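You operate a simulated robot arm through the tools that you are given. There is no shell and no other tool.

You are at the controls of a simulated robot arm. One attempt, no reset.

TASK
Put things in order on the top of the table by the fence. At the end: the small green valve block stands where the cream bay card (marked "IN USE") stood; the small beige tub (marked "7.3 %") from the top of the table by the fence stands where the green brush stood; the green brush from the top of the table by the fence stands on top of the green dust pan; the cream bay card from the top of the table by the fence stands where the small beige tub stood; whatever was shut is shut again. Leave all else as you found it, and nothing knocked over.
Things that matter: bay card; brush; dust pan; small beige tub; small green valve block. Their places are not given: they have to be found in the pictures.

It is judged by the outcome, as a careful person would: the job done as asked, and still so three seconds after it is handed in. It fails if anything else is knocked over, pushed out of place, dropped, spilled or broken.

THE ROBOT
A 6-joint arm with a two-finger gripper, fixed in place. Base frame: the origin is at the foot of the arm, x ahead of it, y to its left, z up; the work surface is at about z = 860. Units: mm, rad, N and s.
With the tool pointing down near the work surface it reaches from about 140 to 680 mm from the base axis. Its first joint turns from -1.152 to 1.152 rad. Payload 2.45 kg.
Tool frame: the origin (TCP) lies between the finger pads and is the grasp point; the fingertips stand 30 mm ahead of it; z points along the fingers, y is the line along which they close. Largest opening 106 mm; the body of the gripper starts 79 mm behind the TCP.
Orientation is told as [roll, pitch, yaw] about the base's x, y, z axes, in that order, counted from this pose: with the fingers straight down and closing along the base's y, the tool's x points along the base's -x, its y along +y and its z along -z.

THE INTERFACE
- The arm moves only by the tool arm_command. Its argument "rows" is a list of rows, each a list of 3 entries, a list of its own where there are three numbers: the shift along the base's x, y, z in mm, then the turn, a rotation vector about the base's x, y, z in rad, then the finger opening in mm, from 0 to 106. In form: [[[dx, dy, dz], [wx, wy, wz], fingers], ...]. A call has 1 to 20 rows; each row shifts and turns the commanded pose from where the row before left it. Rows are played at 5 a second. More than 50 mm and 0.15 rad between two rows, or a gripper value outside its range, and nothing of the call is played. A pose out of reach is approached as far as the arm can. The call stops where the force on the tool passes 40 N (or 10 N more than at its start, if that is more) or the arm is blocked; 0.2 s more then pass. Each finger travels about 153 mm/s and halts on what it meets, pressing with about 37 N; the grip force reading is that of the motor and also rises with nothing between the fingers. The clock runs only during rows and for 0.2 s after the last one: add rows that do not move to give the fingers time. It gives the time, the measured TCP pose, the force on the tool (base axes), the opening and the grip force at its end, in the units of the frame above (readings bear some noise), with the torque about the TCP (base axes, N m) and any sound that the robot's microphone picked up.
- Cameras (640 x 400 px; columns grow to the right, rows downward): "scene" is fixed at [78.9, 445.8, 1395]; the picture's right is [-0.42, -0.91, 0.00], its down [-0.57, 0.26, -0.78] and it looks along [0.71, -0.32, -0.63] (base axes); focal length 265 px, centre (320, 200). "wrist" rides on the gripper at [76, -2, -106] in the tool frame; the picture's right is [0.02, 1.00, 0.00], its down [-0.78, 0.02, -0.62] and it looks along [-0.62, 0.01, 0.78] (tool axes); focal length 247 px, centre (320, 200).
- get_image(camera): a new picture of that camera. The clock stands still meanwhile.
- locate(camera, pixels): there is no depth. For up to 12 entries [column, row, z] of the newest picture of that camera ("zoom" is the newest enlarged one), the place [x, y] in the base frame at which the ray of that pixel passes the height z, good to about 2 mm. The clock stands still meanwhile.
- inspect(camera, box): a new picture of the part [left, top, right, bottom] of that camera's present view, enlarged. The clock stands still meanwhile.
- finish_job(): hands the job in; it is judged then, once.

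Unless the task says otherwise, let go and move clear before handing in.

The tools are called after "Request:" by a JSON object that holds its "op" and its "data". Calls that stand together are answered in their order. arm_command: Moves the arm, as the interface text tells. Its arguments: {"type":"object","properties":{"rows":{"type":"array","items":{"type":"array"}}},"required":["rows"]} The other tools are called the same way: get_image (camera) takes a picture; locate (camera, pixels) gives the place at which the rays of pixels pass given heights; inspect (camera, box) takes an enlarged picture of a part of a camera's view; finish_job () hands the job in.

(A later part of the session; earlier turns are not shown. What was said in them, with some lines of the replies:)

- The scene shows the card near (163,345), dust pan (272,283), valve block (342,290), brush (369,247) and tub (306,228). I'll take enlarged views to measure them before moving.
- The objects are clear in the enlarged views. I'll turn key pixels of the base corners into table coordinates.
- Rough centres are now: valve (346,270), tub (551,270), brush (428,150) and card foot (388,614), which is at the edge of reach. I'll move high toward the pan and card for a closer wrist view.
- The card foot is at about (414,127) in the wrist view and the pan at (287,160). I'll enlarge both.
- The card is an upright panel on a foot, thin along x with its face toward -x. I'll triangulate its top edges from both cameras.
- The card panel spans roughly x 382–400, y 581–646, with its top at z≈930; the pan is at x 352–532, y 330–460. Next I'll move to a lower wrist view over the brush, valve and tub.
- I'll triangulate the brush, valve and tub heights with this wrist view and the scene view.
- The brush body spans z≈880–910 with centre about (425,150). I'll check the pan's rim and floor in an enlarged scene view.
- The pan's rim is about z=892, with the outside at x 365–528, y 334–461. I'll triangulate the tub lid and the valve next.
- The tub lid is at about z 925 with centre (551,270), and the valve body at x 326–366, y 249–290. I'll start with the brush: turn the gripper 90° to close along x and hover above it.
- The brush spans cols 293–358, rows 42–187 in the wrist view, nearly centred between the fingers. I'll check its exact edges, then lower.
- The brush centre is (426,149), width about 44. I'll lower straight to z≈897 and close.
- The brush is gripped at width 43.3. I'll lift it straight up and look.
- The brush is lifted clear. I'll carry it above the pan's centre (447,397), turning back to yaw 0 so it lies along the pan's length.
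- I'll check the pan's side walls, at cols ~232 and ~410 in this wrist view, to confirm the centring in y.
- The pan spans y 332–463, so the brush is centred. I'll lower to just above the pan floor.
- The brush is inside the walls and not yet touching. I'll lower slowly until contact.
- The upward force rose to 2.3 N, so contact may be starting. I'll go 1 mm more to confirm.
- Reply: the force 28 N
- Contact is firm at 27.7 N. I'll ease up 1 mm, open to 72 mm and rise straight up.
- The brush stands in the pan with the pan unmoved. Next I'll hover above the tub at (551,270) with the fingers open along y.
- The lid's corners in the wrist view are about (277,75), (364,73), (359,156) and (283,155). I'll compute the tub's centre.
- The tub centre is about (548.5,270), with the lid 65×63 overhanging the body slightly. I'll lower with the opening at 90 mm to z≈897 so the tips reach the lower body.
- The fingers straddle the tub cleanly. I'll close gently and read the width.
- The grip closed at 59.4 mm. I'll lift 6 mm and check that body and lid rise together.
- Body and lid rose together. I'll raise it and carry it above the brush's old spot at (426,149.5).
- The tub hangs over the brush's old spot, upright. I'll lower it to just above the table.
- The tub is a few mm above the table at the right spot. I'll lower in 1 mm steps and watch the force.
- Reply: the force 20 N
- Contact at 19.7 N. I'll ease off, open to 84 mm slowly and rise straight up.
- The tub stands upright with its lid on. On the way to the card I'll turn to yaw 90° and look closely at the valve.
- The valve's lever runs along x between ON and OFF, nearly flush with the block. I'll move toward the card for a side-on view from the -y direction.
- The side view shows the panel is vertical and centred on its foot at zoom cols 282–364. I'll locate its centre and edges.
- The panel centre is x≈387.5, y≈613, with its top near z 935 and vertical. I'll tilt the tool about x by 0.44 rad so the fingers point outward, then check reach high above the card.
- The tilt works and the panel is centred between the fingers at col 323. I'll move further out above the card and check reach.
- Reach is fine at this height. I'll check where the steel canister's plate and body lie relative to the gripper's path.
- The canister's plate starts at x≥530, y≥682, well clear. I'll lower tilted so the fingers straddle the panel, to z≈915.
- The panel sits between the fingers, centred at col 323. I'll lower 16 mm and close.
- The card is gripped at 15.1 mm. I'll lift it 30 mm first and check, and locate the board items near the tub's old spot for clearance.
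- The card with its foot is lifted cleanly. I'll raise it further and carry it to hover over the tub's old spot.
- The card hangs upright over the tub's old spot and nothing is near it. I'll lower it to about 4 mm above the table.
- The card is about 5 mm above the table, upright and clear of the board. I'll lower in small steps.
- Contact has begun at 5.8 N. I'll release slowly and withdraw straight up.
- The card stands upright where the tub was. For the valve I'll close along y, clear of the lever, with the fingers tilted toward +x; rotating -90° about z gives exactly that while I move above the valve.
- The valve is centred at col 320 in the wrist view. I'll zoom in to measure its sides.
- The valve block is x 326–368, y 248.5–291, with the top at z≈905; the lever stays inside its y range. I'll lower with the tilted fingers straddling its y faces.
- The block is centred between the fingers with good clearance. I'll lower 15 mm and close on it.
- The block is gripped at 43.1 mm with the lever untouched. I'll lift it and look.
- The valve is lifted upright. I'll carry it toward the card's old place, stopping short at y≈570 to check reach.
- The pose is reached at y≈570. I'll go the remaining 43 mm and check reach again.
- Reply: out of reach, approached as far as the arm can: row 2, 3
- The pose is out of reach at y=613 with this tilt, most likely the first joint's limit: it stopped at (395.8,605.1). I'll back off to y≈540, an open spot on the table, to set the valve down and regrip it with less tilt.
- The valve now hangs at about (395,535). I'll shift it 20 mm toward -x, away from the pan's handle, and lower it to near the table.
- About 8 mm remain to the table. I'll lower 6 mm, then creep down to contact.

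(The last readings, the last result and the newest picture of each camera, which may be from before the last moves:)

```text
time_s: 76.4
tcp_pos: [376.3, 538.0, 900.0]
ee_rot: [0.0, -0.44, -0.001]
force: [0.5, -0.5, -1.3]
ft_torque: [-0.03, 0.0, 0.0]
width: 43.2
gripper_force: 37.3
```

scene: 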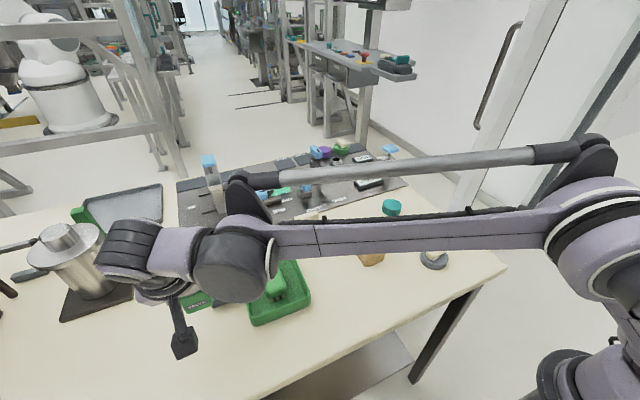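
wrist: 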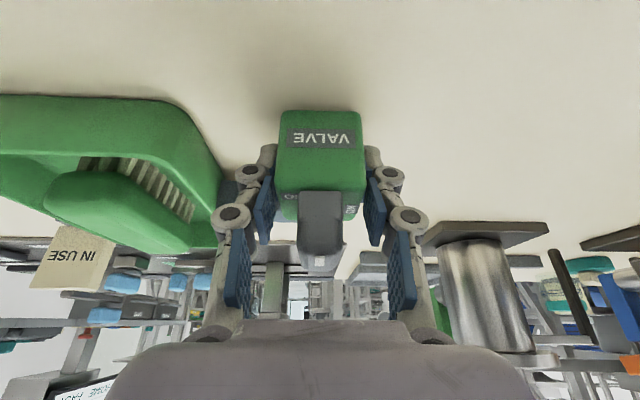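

Request:
{"op": "arm_command", "data": {"rows": [[[0, 0, -1], [0, 0, 0], 34], [[0, 0, 0], [0, 0, 0], 34], [[0, 0, 0], [0, 0, 0], 34]]}}

```text
time_s: 77.2
tcp_pos: [374.7, 537.9, 898.7]
ee_rot: [0.001, -0.442, 0.001]
force: [-4.3, 0.9, 20.8]
ft_torque: [-0.12, 0.21, 0.02]
width: 43.4
gripper_force: 36.6
```

The valve stands on the table at 20.8 N contact. I'll ease off, release, and rise, then test reach to the card's place with the empty gripper at a smaller tilt.

Request:
{"op": "arm_command", "data": {"rows": [[[0, 0, 0.8], [0, 0, 0], 34], [[0, 0, 0], [0, 0, 0], 46], [[0, 0, 0], [0, 0, 0], 54], [[0, 0, 0], [0, 0, 0], 64], [[0, 0, 0], [0, 0, 0], 64], [[0, 0, 10], [0, 0, 0], 64], [[0, 0, 25], [0, 0, 0], 64], [[0, 0, 35], [0, 0, 0], 64], [[0, 0, 30], [0, 0, 0], 64], [[0, 0, 0], [0.0, 0.09, 0], 64], [[0, 0, 0], [0, 0, 0], 64]]}}

Request:
{"op": "get_image", "data": {"camera": "wrist"}}

```text
time_s: 79.6
tcp_pos: [376.5, 539.4, 998.5]
ee_rot: [0.0, -0.35, 0.0]
force: [-0.1, 0.3, -0.1]
ft_torque: [0.05, 0.02, -0.04]
width: 64.1
gripper_force: 0.1
```

```text
taken
```

wrist: 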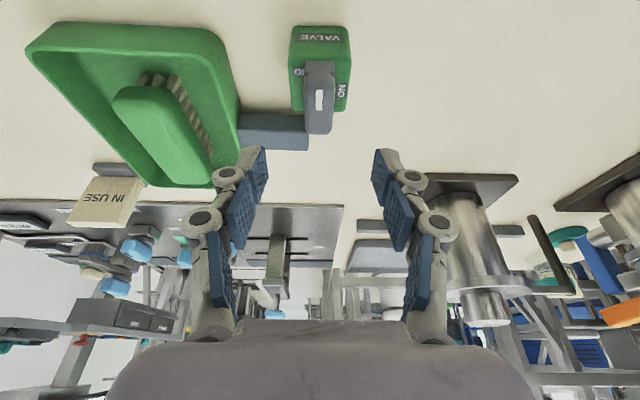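

The valve stands upright at its temporary spot. I'll test the target pose with tilt 0.35 and the gripper empty.

Request:
{"op": "arm_command", "data": {"rows": [[[2, 25, 0], [0, 0, 0], 64], [[2, 25, 0], [0, 0, 0], 64], [[2.5, 24, 0], [0, 0, 0], 64], [[0, 0, 0], [0, 0, 0], 64], [[0, 0, 0], [0, 0, 0], 64]]}}

```text
time_s: 80.8
tcp_pos: [380.1, 604.9, 995.2]
ee_rot: [0.0, -0.35, 0.0]
force: [0.2, 0.3, -0.6]
ft_torque: [-0.02, -0.03, 0.0]
width: 64.1
gripper_force: 0.0
out of reach, approached as far as the arm can: row 3
```

With tilt 0.35 it stopped at (380,605,995), a radial limit; the z drop suggests reach grows lower down. I'll test at a lower height with the fingers nearly closed.

Request:
{"op": "arm_command", "data": {"rows": [[[0, 0, 0], [0, 0, 0], 40], [[0, 0, 0], [0, 0, 0], 20], [[0, 0, -25], [0, 0, 0], 20], [[0, 0, -25], [0, 0, 0], 20], [[0, 0, -20], [0, 0, 0], 20], [[2, 4, 0], [0, 0, 0], 20], [[0, 4, 0], [0, 0, 0], 20], [[0, 0, 0], [0, 0, 0], 20], [[0, 0, 0], [0, 0, 0], 20]]}}

```text
time_s: 82.8
tcp_pos: [381.0, 613.1, 926.3]
ee_rot: [0.004, -0.346, -0.002]
force: [0.8, 0.3, 0.1]
ft_torque: [-0.01, -0.01, -0.01]
width: 19.9
gripper_force: 0.0
```

At z=926 the pose (381,613) is reached without a limit. I'll confirm at z≈903, x≈383.

Request:
{"op": "arm_command", "data": {"rows": [[[1.5, 0, -12], [0, 0, 0], 20], [[0, 0, -11], [0, 0, 0], 20], [[0, 0, 0], [0, 0, 0], 20], [[0, 0, 0], [0, 0, 0], 20]]}}

Request:
{"op": "get_image", "data": {"camera": "wrist"}}

```text
time_s: 83.8
tcp_pos: [382.5, 613.8, 904.0]
ee_rot: [0.0, -0.348, -0.002]
force: [-0.2, 0.6, 0.1]
ft_torque: [0.02, 0.02, -0.03]
width: 19.8
gripper_force: 0.0
```

```text
taken
```

wrist: 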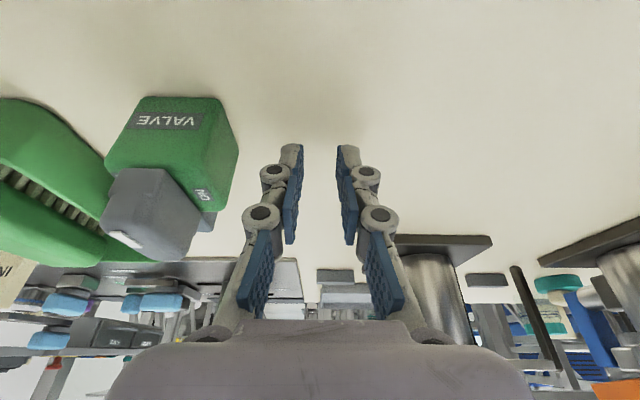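

The target pose is reachable at this height with tilt 0.35. I'll rise and go back above the valve with the fingers open.

Request:
{"op": "arm_command", "data": {"rows": [[[0, 0, 25], [0, 0, 0], 20], [[0, -5, 25], [0, 0, 0], 20], [[0, -8, 25], [0, 0, 0], 30], [[-2, -20, 10], [0, 0, 0], 45], [[-2, -22, 10], [0, 0, 0], 64], [[-2, -20, 0], [0, 0, 0], 64], [[0, 0, 0], [0, 0, 0], 64], [[0, 0, 0], [0, 0, 0], 64]]}}

Request:
{"op": "get_image", "data": {"camera": "wrist"}}

Request:
{"op": "inspect", "data": {"camera": "wrist", "box": [260, 10, 380, 150]}}

```text
time_s: 85.6
tcp_pos: [377.7, 537.8, 998.4]
ee_rot: [-0.001, -0.348, -0.002]
force: [0.1, 0.2, 0.1]
ft_torque: [0.02, 0.0, 0.01]
width: 63.9
gripper_force: 0.0
```

```text
taken
```

wrist: 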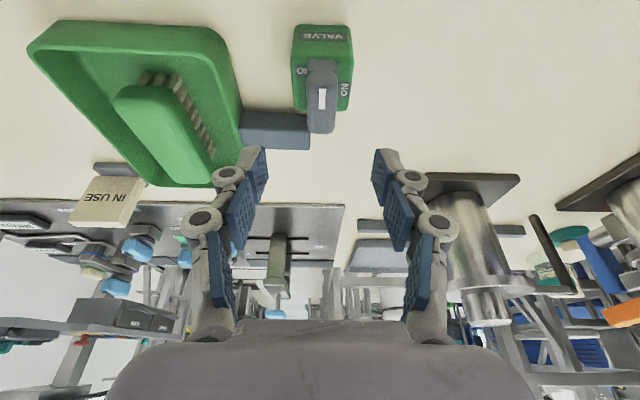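

```text
2.86 times, centred on (320, 80) of wrist
```

zoom: 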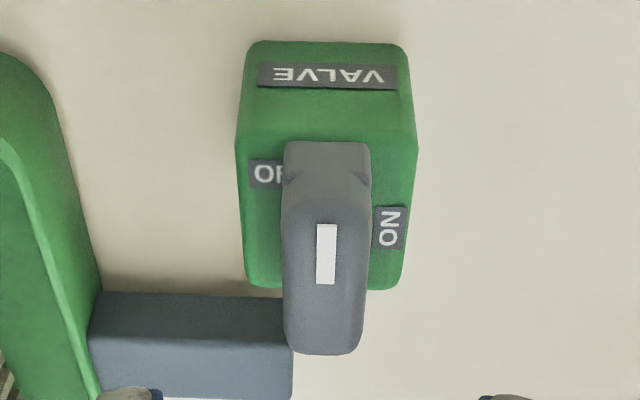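

Request:
{"op": "locate", "data": {"camera": "zoom", "pixels": [[237, 135, 905], [417, 140, 905], [245, 285, 905], [400, 287, 905], [250, 42, 860], [405, 45, 860], [320, 118, 905], [322, 290, 905], [290, 345, 880], [95, 295, 880], [290, 397, 860]]}}

```text
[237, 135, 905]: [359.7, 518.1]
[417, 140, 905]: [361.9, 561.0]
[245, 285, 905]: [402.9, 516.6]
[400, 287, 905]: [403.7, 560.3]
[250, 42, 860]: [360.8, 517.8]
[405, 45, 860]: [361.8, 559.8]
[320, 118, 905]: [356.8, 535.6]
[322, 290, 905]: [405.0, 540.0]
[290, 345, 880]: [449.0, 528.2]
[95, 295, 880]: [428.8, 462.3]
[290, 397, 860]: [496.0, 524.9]
```

The block's centre is (382,539). I'll lower the gripper, now tilted 0.35, around it.

Request:
{"op": "arm_command", "data": {"rows": [[[0.5, 0.7, -25], [0, 0, 0], 64], [[0, 0, -25], [0, 0, 0], 64], [[0, 0, -20], [0, 0, 0], 64], [[0, 0, -14], [0, 0, 0], 64], [[0, 0, -8], [0, 0, 0], 64], [[0, 0, -3], [0, 0, 0], 64], [[0, 0, 0], [0, 0, 0], 64], [[0, 0, 0], [0, 0, 0], 64]]}}

Request:
{"op": "get_image", "data": {"camera": "wrist"}}

```text
time_s: 87.4
tcp_pos: [376.4, 538.1, 904.4]
ee_rot: [0.001, -0.35, -0.001]
force: [-0.2, 0.4, -0.9]
ft_torque: [-0.02, 0.03, 0.01]
width: 63.9
gripper_force: 0.0
```

```text
taken
```

wrist: 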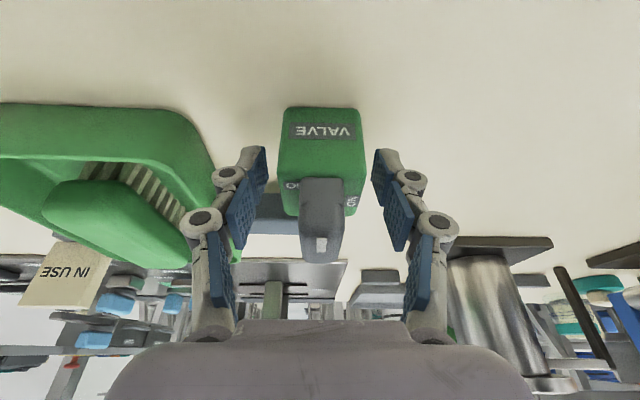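

The block is centred between the fingers. I'll lower 3 mm more and close.

Request:
{"op": "arm_command", "data": {"rows": [[[0, 0, -3], [0, 0, 0], 64], [[0, 0, 0], [0, 0, 0], 64], [[0, 0, 0], [0, 0, 0], 54], [[0, 0, 0], [0, 0, 0], 47], [[0, 0, 0], [0, 0, 0], 42], [[0, 0, 0], [0, 0, 0], 34], [[0, 0, 0], [0, 0, 0], 34], [[0, 0, 0], [0, 0, 0], 34]]}}

Request:
{"op": "get_image", "data": {"camera": "wrist"}}

```text
time_s: 89.2
tcp_pos: [376.3, 537.4, 900.7]
ee_rot: [0.001, -0.352, 0.001]
force: [0.3, 1.5, 0.8]
ft_torque: [0.05, -0.01, 0.02]
width: 43.3
gripper_force: 37.3
```

```text
taken
```

wrist: 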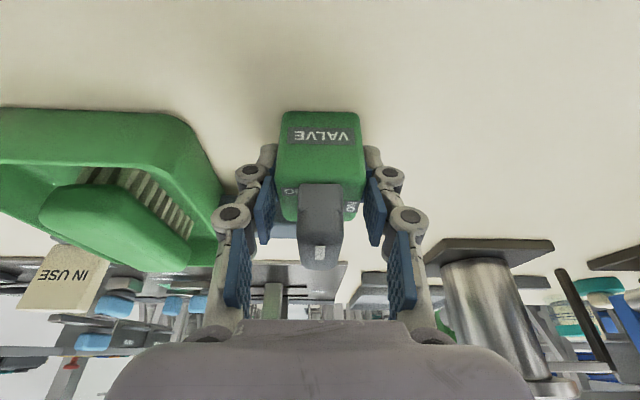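

The valve is gripped at 43.3 mm. I'll lift 15 mm only, to stay inside the reach, and slide over to the card's old spot.

Request:
{"op": "arm_command", "data": {"rows": [[[0, 0, 5], [0, 0, 0], 34], [[0, 0, 10], [0, 0, 0], 34], [[0, 10, 0], [0, 0, 0], 34], [[1, 18, 0], [0, 0, 0], 34], [[2, 20, 0], [0, 0, 0], 34], [[2.5, 17, 0], [0, 0, 0], 34], [[0, 10, 0], [0, 0, 0], 34], [[0, 0, 0], [0, 0, 0], 34], [[0, 0, 0], [0, 0, 0], 34]]}}

Request:
{"op": "get_image", "data": {"camera": "wrist"}}

Request:
{"op": "get_image", "data": {"camera": "scene"}}

```text
time_s: 91.2
tcp_pos: [382.7, 612.5, 915.4]
ee_rot: [0.0, -0.348, -0.002]
force: [0.1, 1.2, -1.3]
ft_torque: [0.01, 0.03, 0.01]
width: 43.2
gripper_force: 37.0
```

```text
taken
```

wrist: 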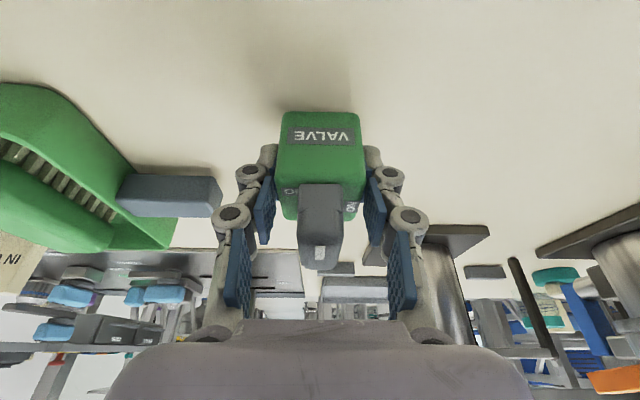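

```text
taken
```

scene: 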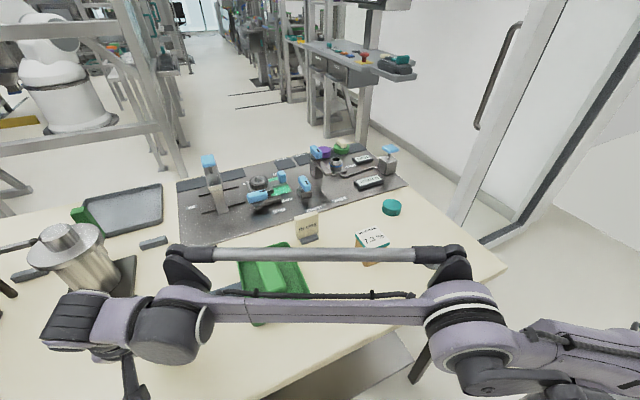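

The pose was reached at (382.7,612.5). I'll lower 11 mm and then creep to contact.

Request:
{"op": "arm_command", "data": {"rows": [[[0, 0, -5], [0, 0, 0], 34], [[0, 0, -4], [0, 0, 0], 34], [[0, 0, -2], [0, 0, 0], 34], [[0, 0, -1], [0, 0, 0], 34], [[0, 0, 0], [0, 0, 0], 34], [[0, 0, 0], [0, 0, 0], 34]]}}

```text
time_s: 92.6
tcp_pos: [381.9, 612.8, 903.1]
ee_rot: [-0.002, -0.351, -0.002]
force: [-0.8, -0.4, -1.3]
ft_torque: [0.0, 0.0, -0.01]
width: 43.1
gripper_force: 37.6
```

Request:
{"op": "arm_command", "data": {"rows": [[[0, 0, -1], [0, 0, 0], 34], [[0, 0, -1], [0, 0, 0], 34], [[0, 0, 0], [0, 0, 0], 34], [[0, 0, 0], [0, 0, 0], 34]]}}

```text
time_s: 93.6
tcp_pos: [382.1, 612.3, 901.7]
ee_rot: [0.0, -0.349, -0.002]
force: [-0.5, 0.5, 0.1]
ft_torque: [0.03, -0.04, 0.01]
width: 43.4
gripper_force: 37.0
```

Request:
{"op": "arm_command", "data": {"rows": [[[0, 0, -0.8], [0, 0, 0], 34], [[0, 0, 0], [0, 0, 0], 34], [[0, 0, 0], [0, 0, 0], 34]]}}

```text
time_s: 94.4
tcp_pos: [381.7, 612.4, 901.6]
ee_rot: [0.002, -0.35, 0.001]
force: [0.7, 4.5, 9.5]
ft_torque: [0.03, -0.05, 0.01]
width: 43.3
gripper_force: 37.8
```

Contact at 9.5 N. I'll release slowly and back straight up, staying within reach.

Request:
{"op": "arm_command", "data": {"rows": [[[0, 0, 0], [0, 0, 0], 46], [[0, 0, 0], [0, 0, 0], 54], [[0, 0, 0], [0, 0, 0], 64], [[0, 0, 0], [0, 0, 0], 64], [[0, 0, 10], [0, 0, 0], 64], [[0, 0, 20], [0, 0, 0], 64], [[0, 0, 20], [0, 0, 0], 64], [[0, 0, 18], [0, 0, 0], 64], [[0, 0, 0], [0, 0, 0], 64]]}}

Request:
{"op": "get_image", "data": {"camera": "wrist"}}

```text
time_s: 96.4
tcp_pos: [381.0, 611.3, 971.1]
ee_rot: [0.001, -0.35, -0.003]
force: [0.1, 0.1, 1.0]
ft_torque: [-0.01, 0.0, 0.0]
width: 64.0
gripper_force: 0.0
```

```text
taken
```

wrist: 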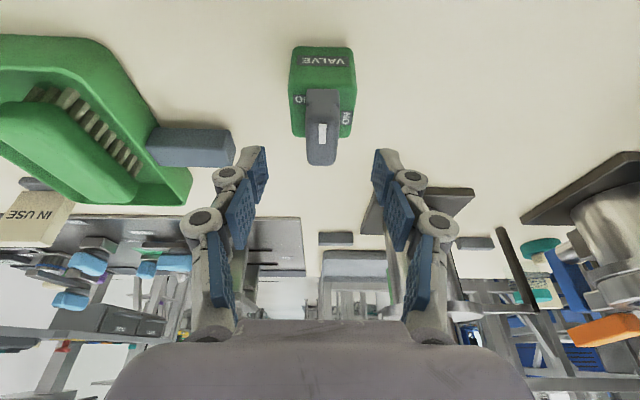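

The valve stands upright on the card's old spot. I'll rise a bit more while easing back, then move away and view everything.

Request:
{"op": "arm_command", "data": {"rows": [[[0, -4, 10], [0, 0, 0], 64], [[0, -6, 15], [0, 0, 0], 64], [[0, -5, 20], [0, 0, 0], 64], [[0, -15, 20], [0, 0, 0], 64], [[0, -30, 20], [0, 0.05, 0], 64], [[0, -40, 20], [0, 0.1, 0], 64], [[0, -45, 10], [0, 0.1, 0], 64], [[0, -45, 0], [0, 0.1, 0], 80], [[0, -45, 0], [0, 0, 0], 100], [[0, -45, 0], [0, 0, 0], 106], [[0, -45, 0], [0, 0, 0], 106], [[0, -45, 0], [0, 0, 0], 106], [[0, -40, 0], [0, 0, 0], 106], [[0, 0, 0], [0, 0, 0], 106], [[0, 0, 0], [0, 0, 0], 106]]}}

Request:
{"op": "get_image", "data": {"camera": "scene"}}

Request:
{"op": "get_image", "data": {"camera": "wrist"}}

```text
time_s: 99.6
tcp_pos: [473.4, 269.5, 1102.5]
ee_rot: [0.0, 0.002, 0.0]
force: [0.1, -0.5, 0.1]
ft_torque: [0.0, 0.0, -0.01]
width: 106.0
gripper_force: 0.1
out of reach, approached as far as the arm can: row 9, 10, 11, 12, 13
```

```text
taken
```

scene: 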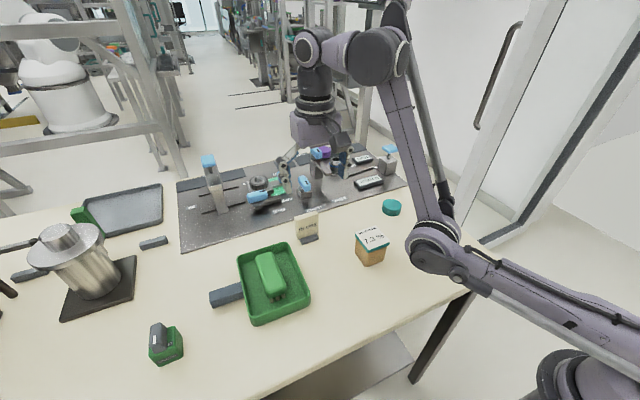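

```text
taken
```

wrist: 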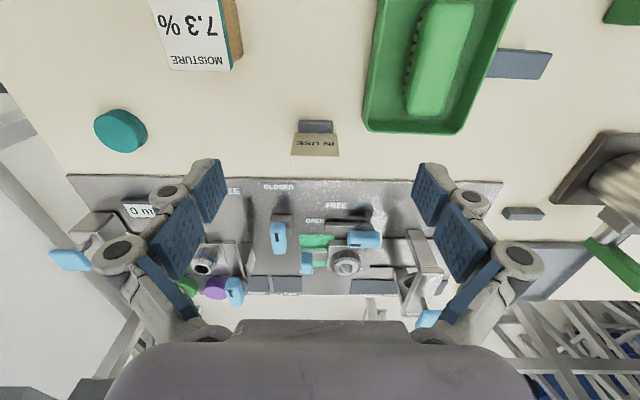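

The scene shows valve (165,343), pan with brush, card (307,227) and tub (371,247) all standing. The arm's elbow came down into another posture and hides the soap dish at (433,257), so I'll check the objects up close before moving carefully.

Request:
{"op": "inspect", "data": {"camera": "scene", "box": [120, 300, 220, 380]}}

Request:
{"op": "inspect", "data": {"camera": "scene", "box": [340, 190, 520, 310]}}

Request:
{"op": "inspect", "data": {"camera": "scene", "box": [380, 180, 640, 400]}}

```text
5.00 times, centred on (170, 340) of scene
```

zoom: 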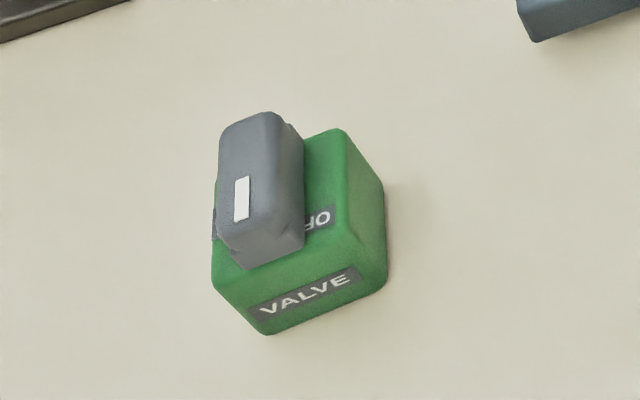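

```text
3.33 times, centred on (430, 250) of scene
```

zoom: 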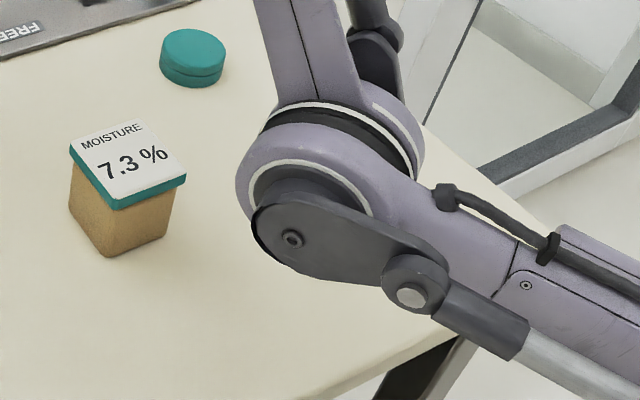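

```text
1.82 times, centred on (510, 290) of scene
```

zoom: 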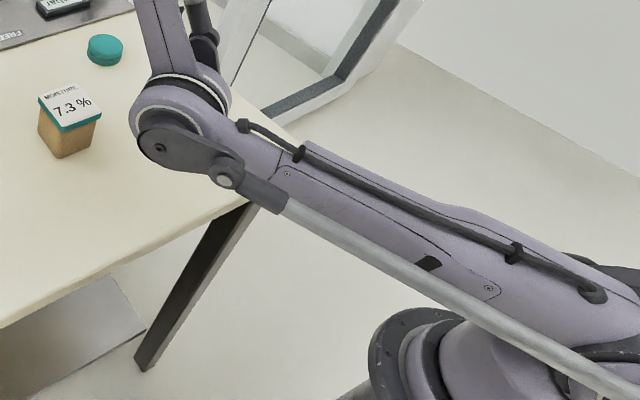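

All five pieces look right, but I want to see the soap dish and elbow. I'll turn only the wrist by -90° so the wrist camera looks toward -y.

Request:
{"op": "arm_command", "data": {"rows": [[[0, 0, 0], [0, 0, -0.1428], 106], [[0, 0, 0], [0, 0, -0.1428], 106], [[0, 0, 0], [0, 0, -0.1428], 106], [[0, 0, 0], [0, 0, -0.1428], 106], [[0, 0, 0], [0, 0, -0.1428], 106], [[0, 0, 0], [0, 0, -0.1428], 106], [[0, 0, 0], [0, 0, 0], 106]]}}

Request:
{"op": "get_image", "data": {"camera": "wrist"}}

Request:
{"op": "get_image", "data": {"camera": "scene"}}

```text
time_s: 101.2
tcp_pos: [472.5, 271.6, 1104.4]
ee_rot: [-0.001, 0.0, -0.86]
force: [0.1, -0.3, 0.2]
ft_torque: [-0.01, 0.03, -0.03]
width: 105.9
gripper_force: 0.0
```

```text
taken
```

wrist: 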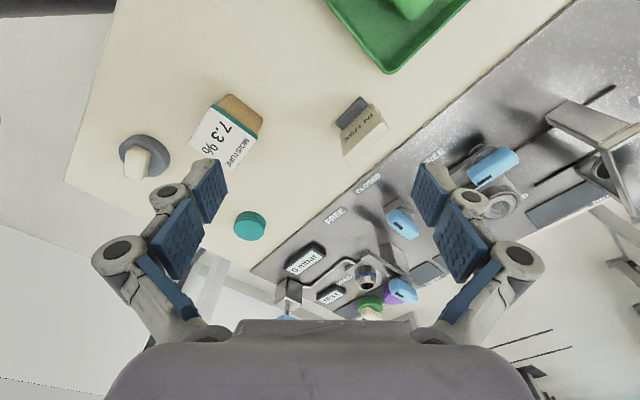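

```text
taken
```

scene: 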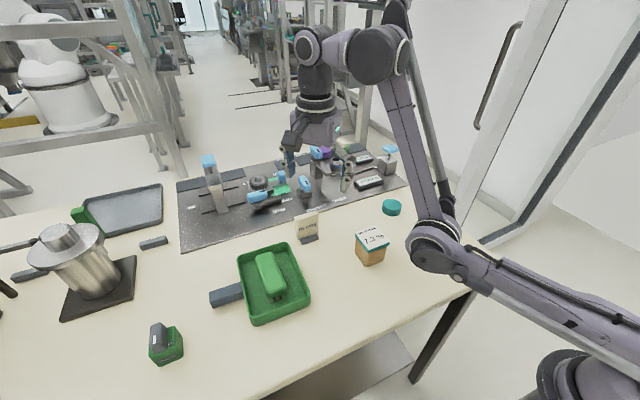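

The wrist view shows the soap dish at (145,158) undisturbed, and no elbow near it. I'll verify the final positions numerically.

Request:
{"op": "locate", "data": {"camera": "wrist", "pixels": [[145, 160, 870], [250, 225, 870], [360, 110, 865]]}}

Request:
{"op": "locate", "data": {"camera": "scene", "pixels": [[160, 367, 860], [183, 357, 860], [148.6, 355, 860], [391, 211, 865]]}}

Request:
{"op": "inspect", "data": {"camera": "scene", "box": [200, 200, 400, 330]}}

Request:
{"op": "inspect", "data": {"camera": "wrist", "box": [100, 50, 400, 250]}}

```text
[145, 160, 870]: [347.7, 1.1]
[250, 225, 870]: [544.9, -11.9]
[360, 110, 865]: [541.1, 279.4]
```

```text
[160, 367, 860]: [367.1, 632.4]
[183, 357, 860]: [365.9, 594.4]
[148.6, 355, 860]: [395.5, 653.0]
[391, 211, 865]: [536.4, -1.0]
```

```text
3.08 times, centred on (300, 265) of scene
```

zoom: 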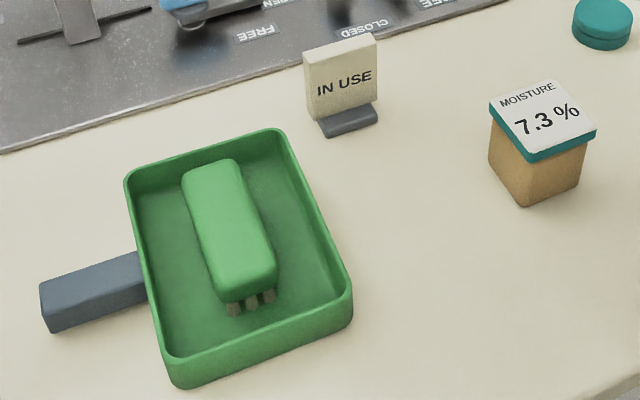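

```text
2.00 times, centred on (250, 150) of wrist
```

zoom: 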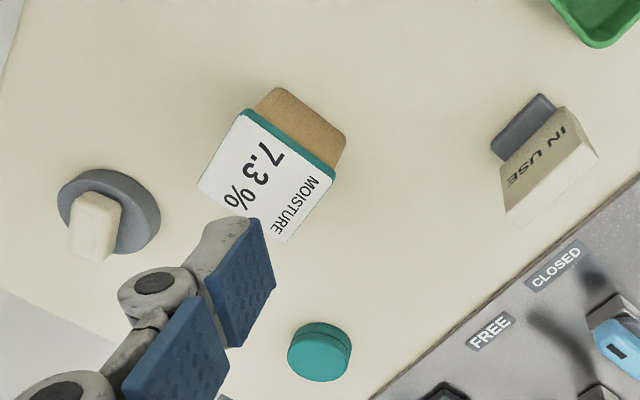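

Every piece checks out: valve at about (387,613), tub at (426,150), card at (548,270), brush in the pan, soap dish and disc unmoved, and the gripper empty and clear. I'm handing the job in.

Request:
{"op": "finish_job", "data": {}}

```text
The job is handed in.
```

The last pictures show every piece standing where you asked, with the gripper empty and clear. The job is handed in; no verdict came back with it.

| Piece | Now stands | Position (x, y in mm) |
|---|---|---|
| Green brush | inside the green dust pan, bristles down, turned to lie along the pan's length | about (447, 397) |
| Small beige tub | where the brush stood, lid still on | about (426, 150) |
| Bay card ("IN USE") | where the tub stood | about (548, 270) |
| Small green valve block | where the card stood, lever still pointing the same way | about (387, 613) |

- **Shut things:** I opened nothing, and the tub's lid stayed on throughout.
- **Valve regrip:** the valve block was set down once partway, at about (380, 539). The arm could not reach the card's place with the first grip, so I gripped it again at a smaller tilt.
- **Arm posture:** on the way out the arm's elbow dropped into a lower posture over the table. A wrist-camera look showed the soap dish undisturbed, and the arm reported no contact.
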